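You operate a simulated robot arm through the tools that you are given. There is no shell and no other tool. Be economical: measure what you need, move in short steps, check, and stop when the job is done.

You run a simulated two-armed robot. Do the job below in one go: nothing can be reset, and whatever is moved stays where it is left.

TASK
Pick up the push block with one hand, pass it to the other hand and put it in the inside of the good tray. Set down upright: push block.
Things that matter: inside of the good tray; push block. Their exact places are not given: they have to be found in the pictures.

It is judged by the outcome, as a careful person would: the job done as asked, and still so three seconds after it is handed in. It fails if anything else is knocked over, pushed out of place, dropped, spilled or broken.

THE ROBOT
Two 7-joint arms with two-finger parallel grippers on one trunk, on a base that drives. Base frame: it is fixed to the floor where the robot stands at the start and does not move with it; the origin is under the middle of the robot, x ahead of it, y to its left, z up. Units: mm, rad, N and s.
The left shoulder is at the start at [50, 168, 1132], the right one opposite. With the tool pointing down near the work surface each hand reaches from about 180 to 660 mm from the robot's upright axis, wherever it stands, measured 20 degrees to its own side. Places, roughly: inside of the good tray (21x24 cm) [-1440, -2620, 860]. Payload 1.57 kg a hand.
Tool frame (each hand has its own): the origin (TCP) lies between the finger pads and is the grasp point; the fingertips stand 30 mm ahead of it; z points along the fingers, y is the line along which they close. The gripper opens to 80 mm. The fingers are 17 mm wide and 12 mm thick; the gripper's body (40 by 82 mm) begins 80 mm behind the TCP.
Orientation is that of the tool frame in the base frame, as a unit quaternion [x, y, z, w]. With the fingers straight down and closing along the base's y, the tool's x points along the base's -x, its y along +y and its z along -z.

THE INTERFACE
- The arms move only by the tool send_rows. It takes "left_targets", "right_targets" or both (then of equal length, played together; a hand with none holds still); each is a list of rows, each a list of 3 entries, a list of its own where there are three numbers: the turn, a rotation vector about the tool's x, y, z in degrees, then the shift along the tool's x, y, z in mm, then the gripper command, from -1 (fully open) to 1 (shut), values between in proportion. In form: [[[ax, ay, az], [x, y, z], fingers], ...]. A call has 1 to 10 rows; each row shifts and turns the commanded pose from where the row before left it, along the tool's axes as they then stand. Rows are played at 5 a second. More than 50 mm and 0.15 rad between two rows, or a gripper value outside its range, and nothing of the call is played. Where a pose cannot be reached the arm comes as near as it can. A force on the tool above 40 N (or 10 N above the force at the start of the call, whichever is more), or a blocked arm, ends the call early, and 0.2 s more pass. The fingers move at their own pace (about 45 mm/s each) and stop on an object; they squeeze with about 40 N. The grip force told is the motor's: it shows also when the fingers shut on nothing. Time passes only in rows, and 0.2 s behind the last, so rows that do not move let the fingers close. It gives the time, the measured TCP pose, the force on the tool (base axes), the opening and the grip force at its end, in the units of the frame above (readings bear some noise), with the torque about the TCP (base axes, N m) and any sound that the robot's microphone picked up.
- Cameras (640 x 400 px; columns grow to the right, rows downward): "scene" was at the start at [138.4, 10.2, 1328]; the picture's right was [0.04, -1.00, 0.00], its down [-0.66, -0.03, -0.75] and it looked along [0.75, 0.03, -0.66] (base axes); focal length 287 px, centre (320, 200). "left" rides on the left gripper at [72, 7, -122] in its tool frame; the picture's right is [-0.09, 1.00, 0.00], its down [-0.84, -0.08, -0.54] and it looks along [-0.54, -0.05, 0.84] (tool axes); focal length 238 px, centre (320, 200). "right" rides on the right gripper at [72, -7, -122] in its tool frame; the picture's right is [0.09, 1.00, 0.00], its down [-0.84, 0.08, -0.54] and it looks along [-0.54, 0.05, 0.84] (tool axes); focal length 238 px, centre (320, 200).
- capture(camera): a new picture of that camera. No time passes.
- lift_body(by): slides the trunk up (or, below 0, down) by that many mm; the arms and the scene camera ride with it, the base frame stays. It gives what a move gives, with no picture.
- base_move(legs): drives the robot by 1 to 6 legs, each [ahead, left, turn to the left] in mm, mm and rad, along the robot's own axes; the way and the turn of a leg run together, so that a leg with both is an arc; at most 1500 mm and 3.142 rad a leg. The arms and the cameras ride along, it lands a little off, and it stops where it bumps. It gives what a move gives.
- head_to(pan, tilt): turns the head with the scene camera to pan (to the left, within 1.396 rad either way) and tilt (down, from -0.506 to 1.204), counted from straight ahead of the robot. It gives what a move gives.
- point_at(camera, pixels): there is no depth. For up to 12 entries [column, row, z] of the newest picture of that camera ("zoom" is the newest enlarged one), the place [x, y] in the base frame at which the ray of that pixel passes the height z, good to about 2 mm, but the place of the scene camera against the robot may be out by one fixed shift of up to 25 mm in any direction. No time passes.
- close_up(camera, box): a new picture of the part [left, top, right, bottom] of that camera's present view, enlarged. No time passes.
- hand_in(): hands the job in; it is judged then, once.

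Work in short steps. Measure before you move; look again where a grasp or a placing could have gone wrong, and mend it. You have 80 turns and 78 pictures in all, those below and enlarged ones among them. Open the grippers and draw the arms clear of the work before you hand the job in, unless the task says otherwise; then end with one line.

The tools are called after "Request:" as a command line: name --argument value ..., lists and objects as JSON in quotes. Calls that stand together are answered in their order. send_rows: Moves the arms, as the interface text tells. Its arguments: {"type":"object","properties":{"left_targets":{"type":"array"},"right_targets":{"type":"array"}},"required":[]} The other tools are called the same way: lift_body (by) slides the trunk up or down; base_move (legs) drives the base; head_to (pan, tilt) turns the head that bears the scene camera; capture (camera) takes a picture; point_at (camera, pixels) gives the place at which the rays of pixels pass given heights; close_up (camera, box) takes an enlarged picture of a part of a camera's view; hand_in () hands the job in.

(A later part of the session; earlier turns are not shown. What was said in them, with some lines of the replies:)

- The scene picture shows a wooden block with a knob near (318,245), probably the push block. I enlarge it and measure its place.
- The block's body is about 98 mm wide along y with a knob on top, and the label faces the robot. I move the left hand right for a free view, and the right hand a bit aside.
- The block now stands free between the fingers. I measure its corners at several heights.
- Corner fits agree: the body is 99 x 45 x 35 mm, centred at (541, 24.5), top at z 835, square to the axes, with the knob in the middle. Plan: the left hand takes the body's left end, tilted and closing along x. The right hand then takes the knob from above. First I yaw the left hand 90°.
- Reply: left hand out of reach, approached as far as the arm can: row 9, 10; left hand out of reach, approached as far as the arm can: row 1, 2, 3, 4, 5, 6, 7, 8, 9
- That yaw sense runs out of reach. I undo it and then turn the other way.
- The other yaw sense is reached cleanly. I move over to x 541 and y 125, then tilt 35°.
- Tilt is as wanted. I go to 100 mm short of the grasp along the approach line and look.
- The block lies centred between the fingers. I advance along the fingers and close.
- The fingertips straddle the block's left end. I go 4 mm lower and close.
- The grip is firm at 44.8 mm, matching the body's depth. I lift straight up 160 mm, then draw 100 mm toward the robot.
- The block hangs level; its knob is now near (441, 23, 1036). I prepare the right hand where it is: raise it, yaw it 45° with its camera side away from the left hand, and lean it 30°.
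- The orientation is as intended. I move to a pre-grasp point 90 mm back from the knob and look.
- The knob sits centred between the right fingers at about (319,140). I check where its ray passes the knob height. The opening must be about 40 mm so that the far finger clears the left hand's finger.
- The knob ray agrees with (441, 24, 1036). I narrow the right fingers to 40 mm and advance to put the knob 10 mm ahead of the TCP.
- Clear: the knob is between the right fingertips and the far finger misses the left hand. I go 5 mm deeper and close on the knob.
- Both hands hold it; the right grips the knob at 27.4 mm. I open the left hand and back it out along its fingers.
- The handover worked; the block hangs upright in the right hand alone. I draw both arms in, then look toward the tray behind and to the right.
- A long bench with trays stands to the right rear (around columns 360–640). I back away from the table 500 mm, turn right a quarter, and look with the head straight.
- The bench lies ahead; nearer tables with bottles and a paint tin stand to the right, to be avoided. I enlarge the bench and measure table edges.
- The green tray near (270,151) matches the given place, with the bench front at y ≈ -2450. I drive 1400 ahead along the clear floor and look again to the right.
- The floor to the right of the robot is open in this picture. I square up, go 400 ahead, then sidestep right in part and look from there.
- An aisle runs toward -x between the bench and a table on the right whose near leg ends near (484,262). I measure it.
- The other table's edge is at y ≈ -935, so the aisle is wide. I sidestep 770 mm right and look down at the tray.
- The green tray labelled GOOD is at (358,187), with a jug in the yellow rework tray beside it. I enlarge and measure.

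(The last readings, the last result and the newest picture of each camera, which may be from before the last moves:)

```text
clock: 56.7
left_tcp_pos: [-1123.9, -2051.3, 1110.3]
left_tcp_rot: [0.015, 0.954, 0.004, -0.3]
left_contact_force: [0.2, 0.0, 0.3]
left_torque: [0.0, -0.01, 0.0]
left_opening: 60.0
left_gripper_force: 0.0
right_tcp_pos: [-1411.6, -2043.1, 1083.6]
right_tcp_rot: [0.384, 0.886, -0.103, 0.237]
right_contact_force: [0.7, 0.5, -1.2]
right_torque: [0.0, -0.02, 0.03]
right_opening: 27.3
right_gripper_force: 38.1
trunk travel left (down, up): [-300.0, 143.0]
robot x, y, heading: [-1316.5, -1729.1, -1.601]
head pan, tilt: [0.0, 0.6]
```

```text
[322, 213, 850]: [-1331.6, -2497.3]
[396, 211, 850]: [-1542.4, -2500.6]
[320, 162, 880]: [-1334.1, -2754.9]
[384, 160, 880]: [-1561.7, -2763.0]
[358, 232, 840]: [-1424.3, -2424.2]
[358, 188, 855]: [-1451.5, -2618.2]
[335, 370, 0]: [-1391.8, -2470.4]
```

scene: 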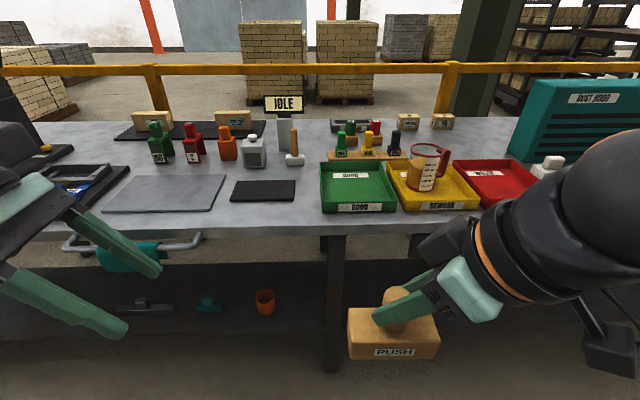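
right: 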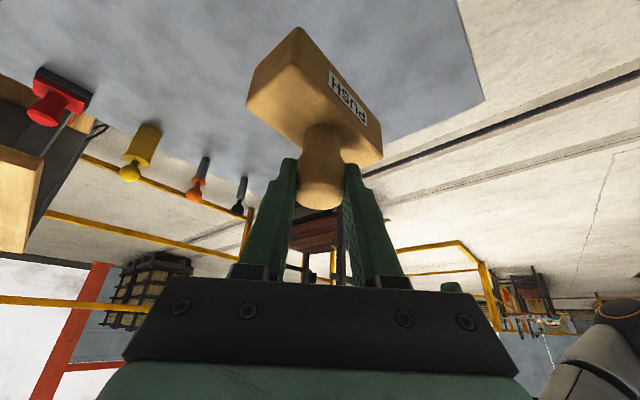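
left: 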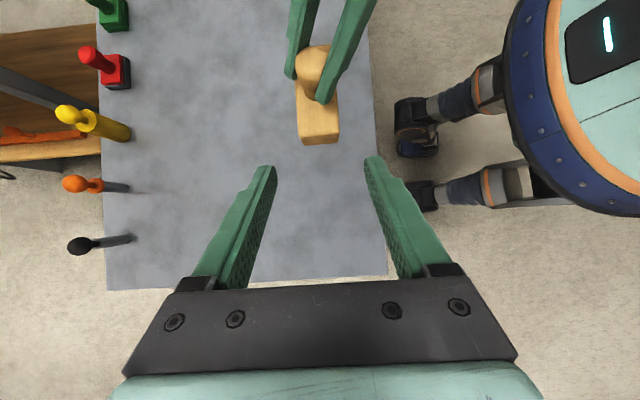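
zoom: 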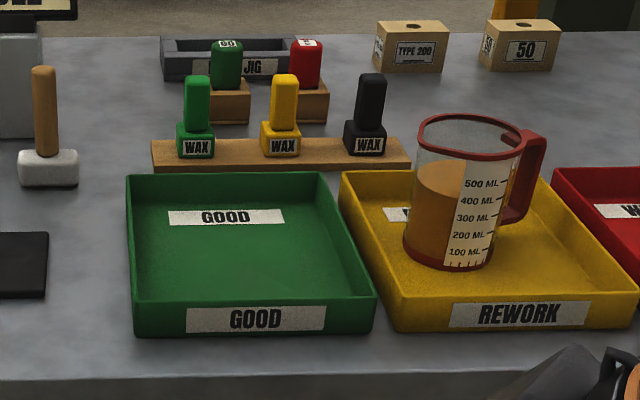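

The GOOD tray is empty, low-walled, centred near (-1440,-2620). I square up and drive 350 mm forward, keeping the same table gap as at the start.

Request:
base_move --legs '[[0, 0, 0.03], [350, 0, 0]]'

Request:
head_to --pan -0.15 --tilt 0.85

Request:
capture --camera "scene"

Request:
capture --camera "right"

```text
clock: 59.3
left_tcp_pos: [-1112.0, -2400.3, 1111.3]
left_tcp_rot: [-0.004, 0.954, -0.001, -0.301]
left_contact_force: [0.1, 0.0, 0.3]
left_torque: [0.0, 0.0, -0.02]
left_opening: 60.1
left_gripper_force: 0.0
right_tcp_pos: [-1398.4, -2404.1, 1084.1]
right_tcp_rot: [0.366, 0.894, -0.098, 0.239]
right_contact_force: [0.6, -0.1, -1.8]
right_torque: [0.01, 0.0, -0.01]
right_opening: 27.3
right_gripper_force: 38.1
trunk travel left (down, up): [-300.0, 143.0]
robot x, y, heading: [-1313.9, -2089.5, -1.559]
head pan, tilt: [0.0, 0.6]
```

```text
clock: 60.1
left_tcp_pos: [-1110.0, -2398.7, 1111.5]
left_tcp_rot: [-0.004, 0.954, -0.003, -0.3]
left_contact_force: [-0.2, -0.5, -0.3]
left_torque: [0.0, -0.01, -0.03]
left_opening: 60.3
left_gripper_force: 0.1
right_tcp_pos: [-1398.2, -2403.5, 1084.9]
right_tcp_rot: [0.367, 0.894, -0.098, 0.239]
right_contact_force: [0.4, 0.5, -1.9]
right_torque: [0.02, 0.03, 0.02]
right_opening: 27.5
right_gripper_force: 37.6
trunk travel left (down, up): [-300.0, 143.0]
robot x, y, heading: [-1313.8, -2081.4, -1.562]
head pan, tilt: [-0.15, 0.85]
```

```text
47 pictures are left
```

scene: 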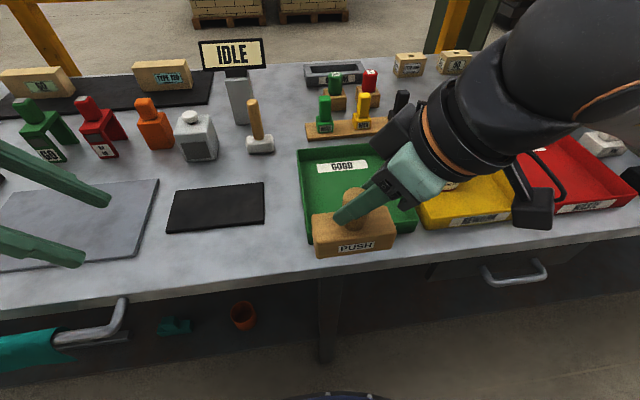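

```text
46 pictures are left
```

right: 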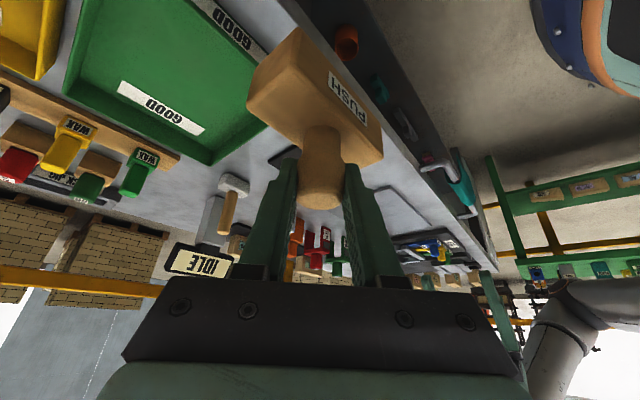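

Both views show the tray. I measure tray corners with the right hand camera at several heights to fix its height.

Request:
close_up --camera "right" --box '[40, 0, 300, 180]'

Request:
close_up --camera "scene" --box '[280, 130, 440, 270]'

```text
2.22 times, centred on (170, 90) of right
```

zoom: 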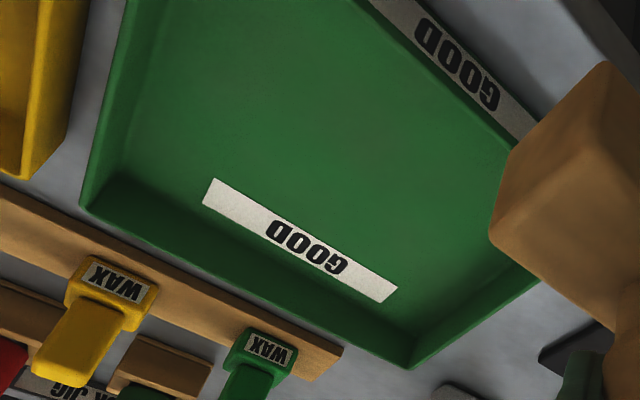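

```text
2.86 times, centred on (360, 200) of scene
```

zoom: 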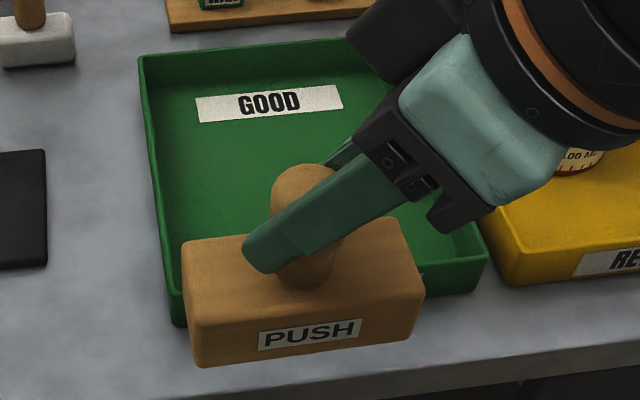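

I convert the enlarged corners to right-camera pixels: rim back-left (210.5,165.7), back-right (63.2,92.3), floor back-left (208.3,150.8), floor back-right (84.4,76.5).

Request:
point_at --camera "right" --pixels '[[210.5, 165.7, 900], [63.2, 92.3, 900], [210.5, 165.7, 880], [63.2, 92.3, 880], [210.5, 165.7, 860], [63.2, 92.3, 860], [208.3, 150.8, 860], [84.4, 76.5, 860], [208.3, 150.8, 845], [84.4, 76.5, 845], [308, 28, 1000], [381, 160, 1035]]'

```text
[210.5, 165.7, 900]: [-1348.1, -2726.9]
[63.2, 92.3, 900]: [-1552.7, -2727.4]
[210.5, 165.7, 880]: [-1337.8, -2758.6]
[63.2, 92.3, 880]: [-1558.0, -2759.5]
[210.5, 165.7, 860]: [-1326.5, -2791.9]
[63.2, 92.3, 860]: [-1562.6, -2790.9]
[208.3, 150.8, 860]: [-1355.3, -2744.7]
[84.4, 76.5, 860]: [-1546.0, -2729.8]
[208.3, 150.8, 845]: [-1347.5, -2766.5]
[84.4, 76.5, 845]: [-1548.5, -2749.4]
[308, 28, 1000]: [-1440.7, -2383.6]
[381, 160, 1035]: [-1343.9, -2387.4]
```

The tray rim is at about z 885, spanning x -1340 to -1557 and y about -2500 to -2750. I bring the block over (-1435,-2612), still well above the rim.

Request:
send_rows --right_targets '[[[0, 0, 0], [-13.8, -28.9, 16.5], 1], [[0, 0, 0], [-13.8, -28.9, 16.5], 1], [[0, 0, 0], [-13.8, -28.9, 16.5], 1], [[0, 0, 0], [-13.8, -28.9, 16.5], 1], [[0, 0, 0], [-13.8, -28.9, 16.5], 1], [[0, 0, 0], [-13.8, -28.9, 16.5], 1], [[0, 0, 0], [0, 0, 0], 1]]'

Request:
capture --camera "scene"

Request:
capture --camera "right"

```text
clock: 61.7
left_tcp_pos: [-1111.2, -2400.0, 1111.0]
left_tcp_rot: [-0.004, 0.954, -0.002, -0.301]
left_contact_force: [-0.3, 0.8, -0.9]
left_torque: [0.02, 0.03, -0.03]
left_opening: 59.9
left_gripper_force: 0.0
right_tcp_pos: [-1433.8, -2614.2, 1039.9]
right_tcp_rot: [0.367, 0.894, -0.098, 0.239]
right_contact_force: [-0.7, -0.5, -1.6]
right_torque: [-0.03, -0.02, -0.03]
right_opening: 27.4
right_gripper_force: 38.1
trunk travel left (down, up): [-300.0, 143.0]
robot x, y, heading: [-1313.5, -2085.0, -1.563]
head pan, tilt: [-0.15, 0.85]
```

```text
43 pictures are left
```

scene: 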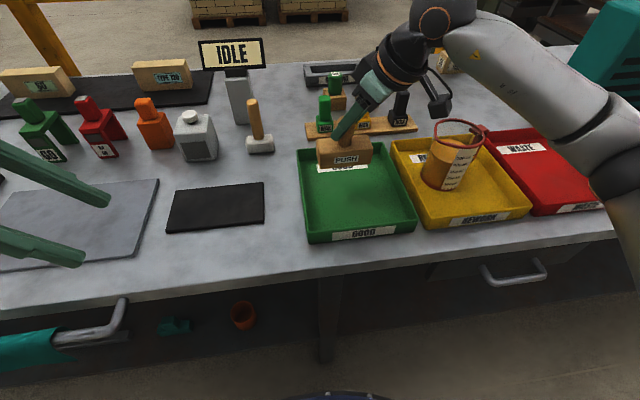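

```text
42 pictures are left
```

right: 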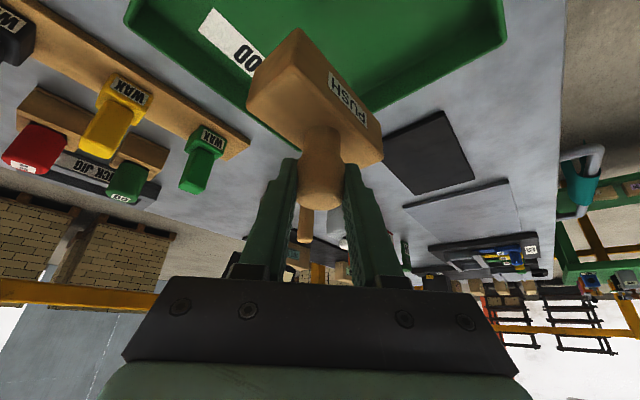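

The block is over the tray with margins on all sides. I lower it 80 mm straight down and check.

Request:
send_rows --right_targets '[[[0, 0, 0], [10, 0, 17.3], 1], [[0, 0, 0], [10, 0, 17.3], 1], [[0, 0, 0], [10, 0, 17.3], 1], [[0, 0, 0], [10, 0, 17.3], 1], [[0, 0, 0], [0, 0, 0], 1]]'

Request:
close_up --camera "scene" --box '[270, 50, 530, 250]'

Request:
capture --camera "right"

```text
clock: 62.9
left_tcp_pos: [-1110.9, -2399.6, 1111.3]
left_tcp_rot: [-0.004, 0.954, -0.002, -0.301]
left_contact_force: [-0.4, -0.2, -0.2]
left_torque: [0.01, -0.01, 0.0]
left_opening: 60.2
left_gripper_force: 0.1
right_tcp_pos: [-1434.1, -2610.8, 959.7]
right_tcp_rot: [0.367, 0.894, -0.098, 0.239]
right_contact_force: [0.1, -1.0, -1.7]
right_torque: [-0.02, -0.01, -0.02]
right_opening: 27.5
right_gripper_force: 37.7
trunk travel left (down, up): [-300.0, 143.0]
robot x, y, heading: [-1314.3, -2081.0, -1.555]
head pan, tilt: [-0.15, 0.85]
```

```text
2.00 times, centred on (400, 150) of scene
```

zoom: 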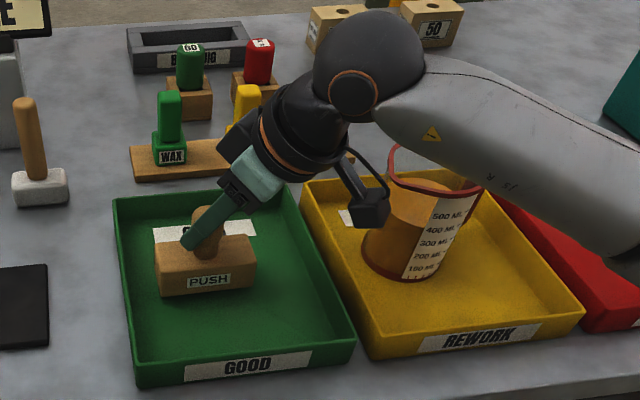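

```text
40 pictures are left
```

right: 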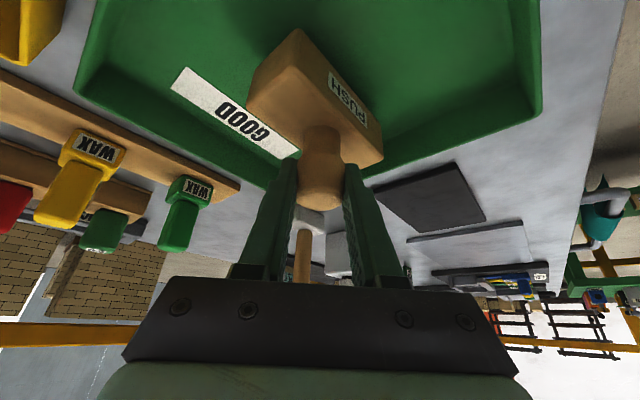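

The block hangs just inside the rim, label forward. I lower in small steps, watching the force.

Request:
send_rows --right_targets '[[[0, 0, 0], [2, 0, 3.5], 1], [[0, 0, 0], [2, 0, 3.5], 1], [[0, 0, 0], [2, 0, 3.5], 1], [[0, 0, 0], [2, 0, 3.5], 1], [[0, 0, 0], [0, 0, 0], 1]]'

Request:
close_up --camera "scene" --box '[300, 120, 420, 240]'

```text
clock: 64.1
left_tcp_pos: [-1109.6, -2397.1, 1112.3]
left_tcp_rot: [-0.003, 0.954, -0.002, -0.3]
left_contact_force: [-0.1, -0.3, -0.8]
left_torque: [0.0, -0.01, 0.03]
left_opening: 60.0
left_gripper_force: 0.0
right_tcp_pos: [-1434.5, -2611.5, 948.4]
right_tcp_rot: [0.366, 0.893, -0.102, 0.242]
right_contact_force: [-3.8, 2.8, 23.8]
right_torque: [0.71, 0.42, 0.01]
right_opening: 27.5
right_gripper_force: 38.2
trunk travel left (down, up): [-300.0, 143.0]
robot x, y, heading: [-1313.2, -2086.0, -1.569]
head pan, tilt: [-0.15, 0.85]
```

```text
3.33 times, centred on (360, 180) of scene
```

zoom: 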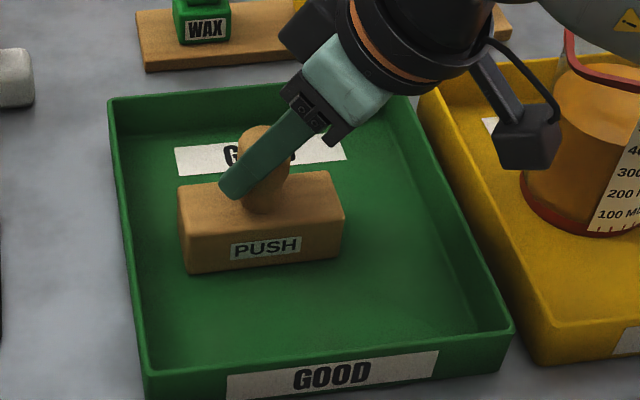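

The block is on the tray floor (about 24 N, TCP 948). I back up 4 mm to relieve the pressure and reread.

Request:
send_rows --right_targets '[[[0, 0, 0], [-1, 0, -1.7], 1], [[0, 0, 0], [-0.5, 0, -0.9], 1], [[0, 0, 0], [0, 0, 0], 1]]'

```text
clock: 64.9
left_tcp_pos: [-1109.9, -2398.9, 1111.3]
left_tcp_rot: [-0.004, 0.954, -0.002, -0.3]
left_contact_force: [0.8, 0.1, 0.2]
left_torque: [0.03, 0.01, 0.03]
left_opening: 60.1
left_gripper_force: 0.0
right_tcp_pos: [-1434.3, -2611.6, 947.9]
right_tcp_rot: [0.366, 0.893, -0.099, 0.241]
right_contact_force: [-1.2, -2.2, 14.0]
right_torque: [-0.43, -0.69, -0.1]
right_opening: 27.5
right_gripper_force: 37.8
trunk travel left (down, up): [-300.0, 143.0]
robot x, y, heading: [-1312.0, -2086.8, -1.561]
head pan, tilt: [-0.15, 0.85]
```

Still 14 N; I ease up another 1.5 mm, then open the fingers gently.

Request:
send_rows --right_targets '[[[0, 0, 0], [-0.7, 0, -1.3], 1], [[0, 0, 0], [0, 0, 0], 1], [[0, 0, 0], [0, 0, 0], 0.2], [[0, 0, 0], [0, 0, 0], -0.1], [[0, 0, 0], [0, 0, 0], -0.1]]'

Request:
capture --camera "right"

Request:
close_up --camera "scene" --box '[300, 120, 420, 240]'

```text
clock: 66.1
left_tcp_pos: [-1109.7, -2399.3, 1111.1]
left_tcp_rot: [-0.004, 0.954, -0.002, -0.301]
left_contact_force: [0.6, 0.5, 0.6]
left_torque: [0.03, 0.0, 0.01]
left_opening: 60.1
left_gripper_force: 0.1
right_tcp_pos: [-1435.3, -2611.9, 948.2]
right_tcp_rot: [0.367, 0.894, -0.098, 0.24]
right_contact_force: [-0.4, -0.4, -0.1]
right_torque: [0.04, -0.05, 0.01]
right_opening: 44.1
right_gripper_force: 0.1
trunk travel left (down, up): [-300.0, 143.0]
robot x, y, heading: [-1314.8, -2088.5, -1.562]
head pan, tilt: [-0.15, 0.85]
```

```text
38 pictures are left
```

right: 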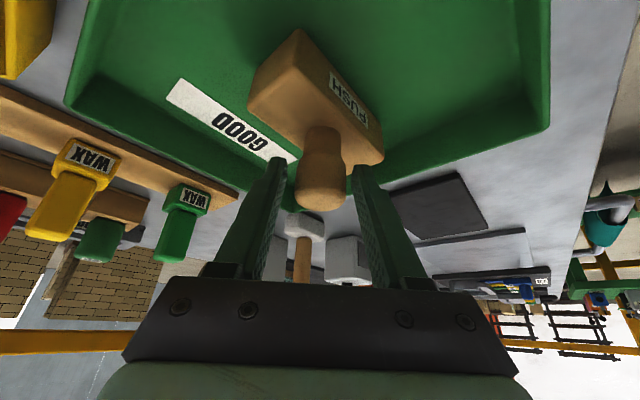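

```text
3.33 times, centred on (360, 180) of scene
```

zoom: 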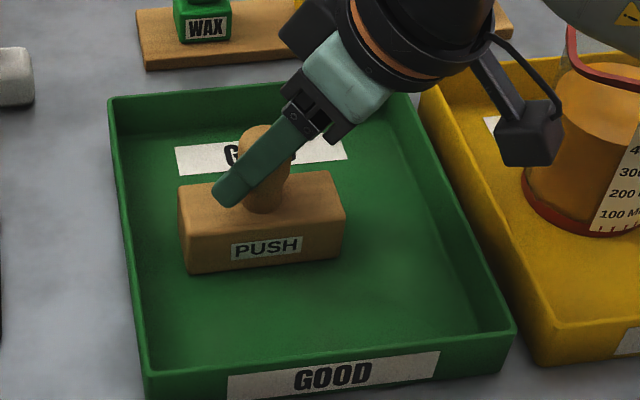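

The fingers are free of the knob and the block stands upright. I back out along the fingers, then straight up.

Request:
send_rows --right_targets '[[[0, 0, 0], [0, 0, -15], -0.1], [[0, 0, 0], [0, 0, -30], -0.1], [[0, 0, 0], [0, 0, -35], -0.1], [[0, 0, 0], [-15, 0, -35], -1], [[0, 0, 0], [-15, 0, -35], -1], [[0, 0, 0], [20, 20, -30], -1], [[0, 0, 0], [20, 20, -30], -1], [[0, 0, 0], [25, 25, 0], -1], [[0, 0, 0], [25, 25, 0], -1], [[0, 0, 0], [0, 0, 0], -1]]'

Request:
capture --camera "scene"

Request:
close_up --camera "scene" --box '[280, 90, 480, 250]'

```text
clock: 68.3
left_tcp_pos: [-1109.9, -2399.2, 1112.2]
left_tcp_rot: [-0.003, 0.954, -0.002, -0.301]
left_contact_force: [0.3, 1.2, 0.4]
left_torque: [0.02, 0.0, -0.03]
left_opening: 60.0
left_gripper_force: 0.1
right_tcp_pos: [-1483.0, -2433.8, 1099.3]
right_tcp_rot: [0.366, 0.894, -0.098, 0.239]
right_contact_force: [1.3, 0.9, 0.5]
right_torque: [0.0, 0.01, -0.01]
right_opening: 79.7
right_gripper_force: 0.1
trunk travel left (down, up): [-300.0, 143.0]
robot x, y, heading: [-1315.4, -2088.6, -1.559]
head pan, tilt: [-0.15, 0.85]
```

```text
36 pictures are left
```

scene: 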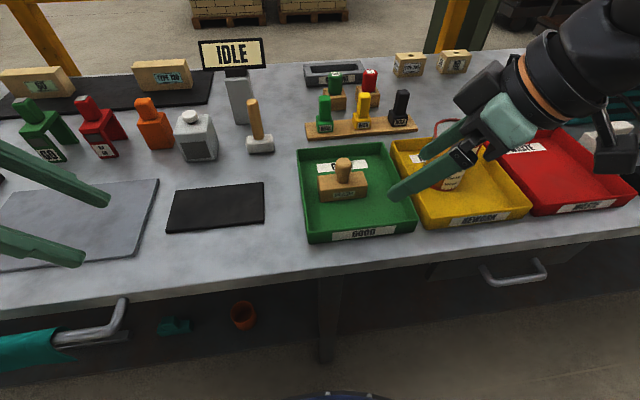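

```text
2.50 times, centred on (380, 170) of scene
```

zoom: 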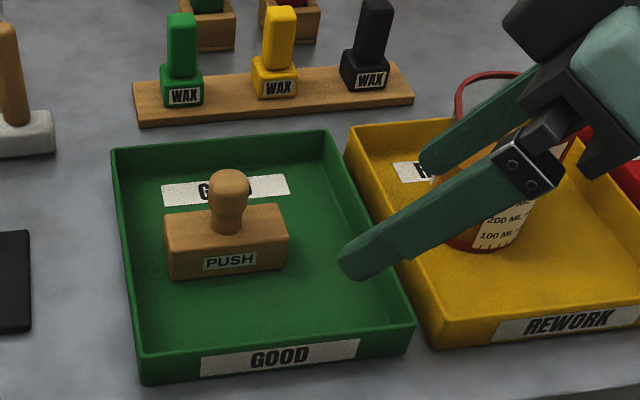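

The block stands upright on the tray floor and its neighbours are unmoved. I open the left gripper fully and drive back 300 mm so both arms are clear.

Request:
send_rows --left_targets '[[[0, 0, 0], [0, 0, 0], -1], [[0, 0, 0], [0, 0, 0], -1]]'

Request:
base_move --legs '[[-300, 0, 0]]'

Request:
capture --camera "scene"

```text
clock: 68.9
left_tcp_pos: [-1110.4, -2399.8, 1110.6]
left_tcp_rot: [-0.004, 0.954, -0.002, -0.3]
left_contact_force: [0.0, -0.4, 0.4]
left_torque: [0.0, -0.02, 0.02]
left_opening: 79.9
left_gripper_force: 0.0
right_tcp_pos: [-1483.3, -2433.9, 1098.8]
right_tcp_rot: [0.367, 0.894, -0.099, 0.239]
right_contact_force: [0.2, 0.2, -0.8]
right_torque: [0.0, 0.02, 0.02]
right_opening: 80.1
right_gripper_force: 0.1
trunk travel left (down, up): [-300.0, 143.0]
robot x, y, heading: [-1318.2, -2082.9, -1.56]
head pan, tilt: [-0.15, 0.85]
```

```text
clock: 70.9
left_tcp_pos: [-1114.2, -2102.5, 1112.3]
left_tcp_rot: [0.0, 0.954, -0.001, -0.301]
left_contact_force: [0.2, -0.5, 1.0]
left_torque: [-0.04, -0.01, 0.03]
left_opening: 79.9
left_gripper_force: 0.1
right_tcp_pos: [-1486.6, -2135.2, 1098.7]
right_tcp_rot: [0.37, 0.892, -0.099, 0.24]
right_contact_force: [0.6, -0.4, -0.2]
right_torque: [0.0, -0.01, 0.01]
right_opening: 80.0
right_gripper_force: 0.0
trunk travel left (down, up): [-300.0, 143.0]
robot x, y, heading: [-1315.8, -1787.0, -1.574]
head pan, tilt: [-0.15, 0.85]
```

```text
34 pictures are left
```

scene: 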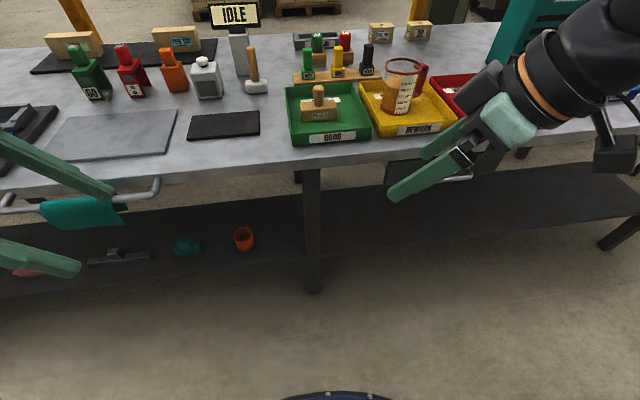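

The push block stands upright in the GOOD tray near (318,105), everything else is in place, and both arms are clear with open grippers. I hand in.

Request:
hand_in

```text
The job is handed in.
```

I picked up the push block with the left hand, passed it to the right, and set it down upright in the good tray; nothing else was disturbed, and the job is handed in.
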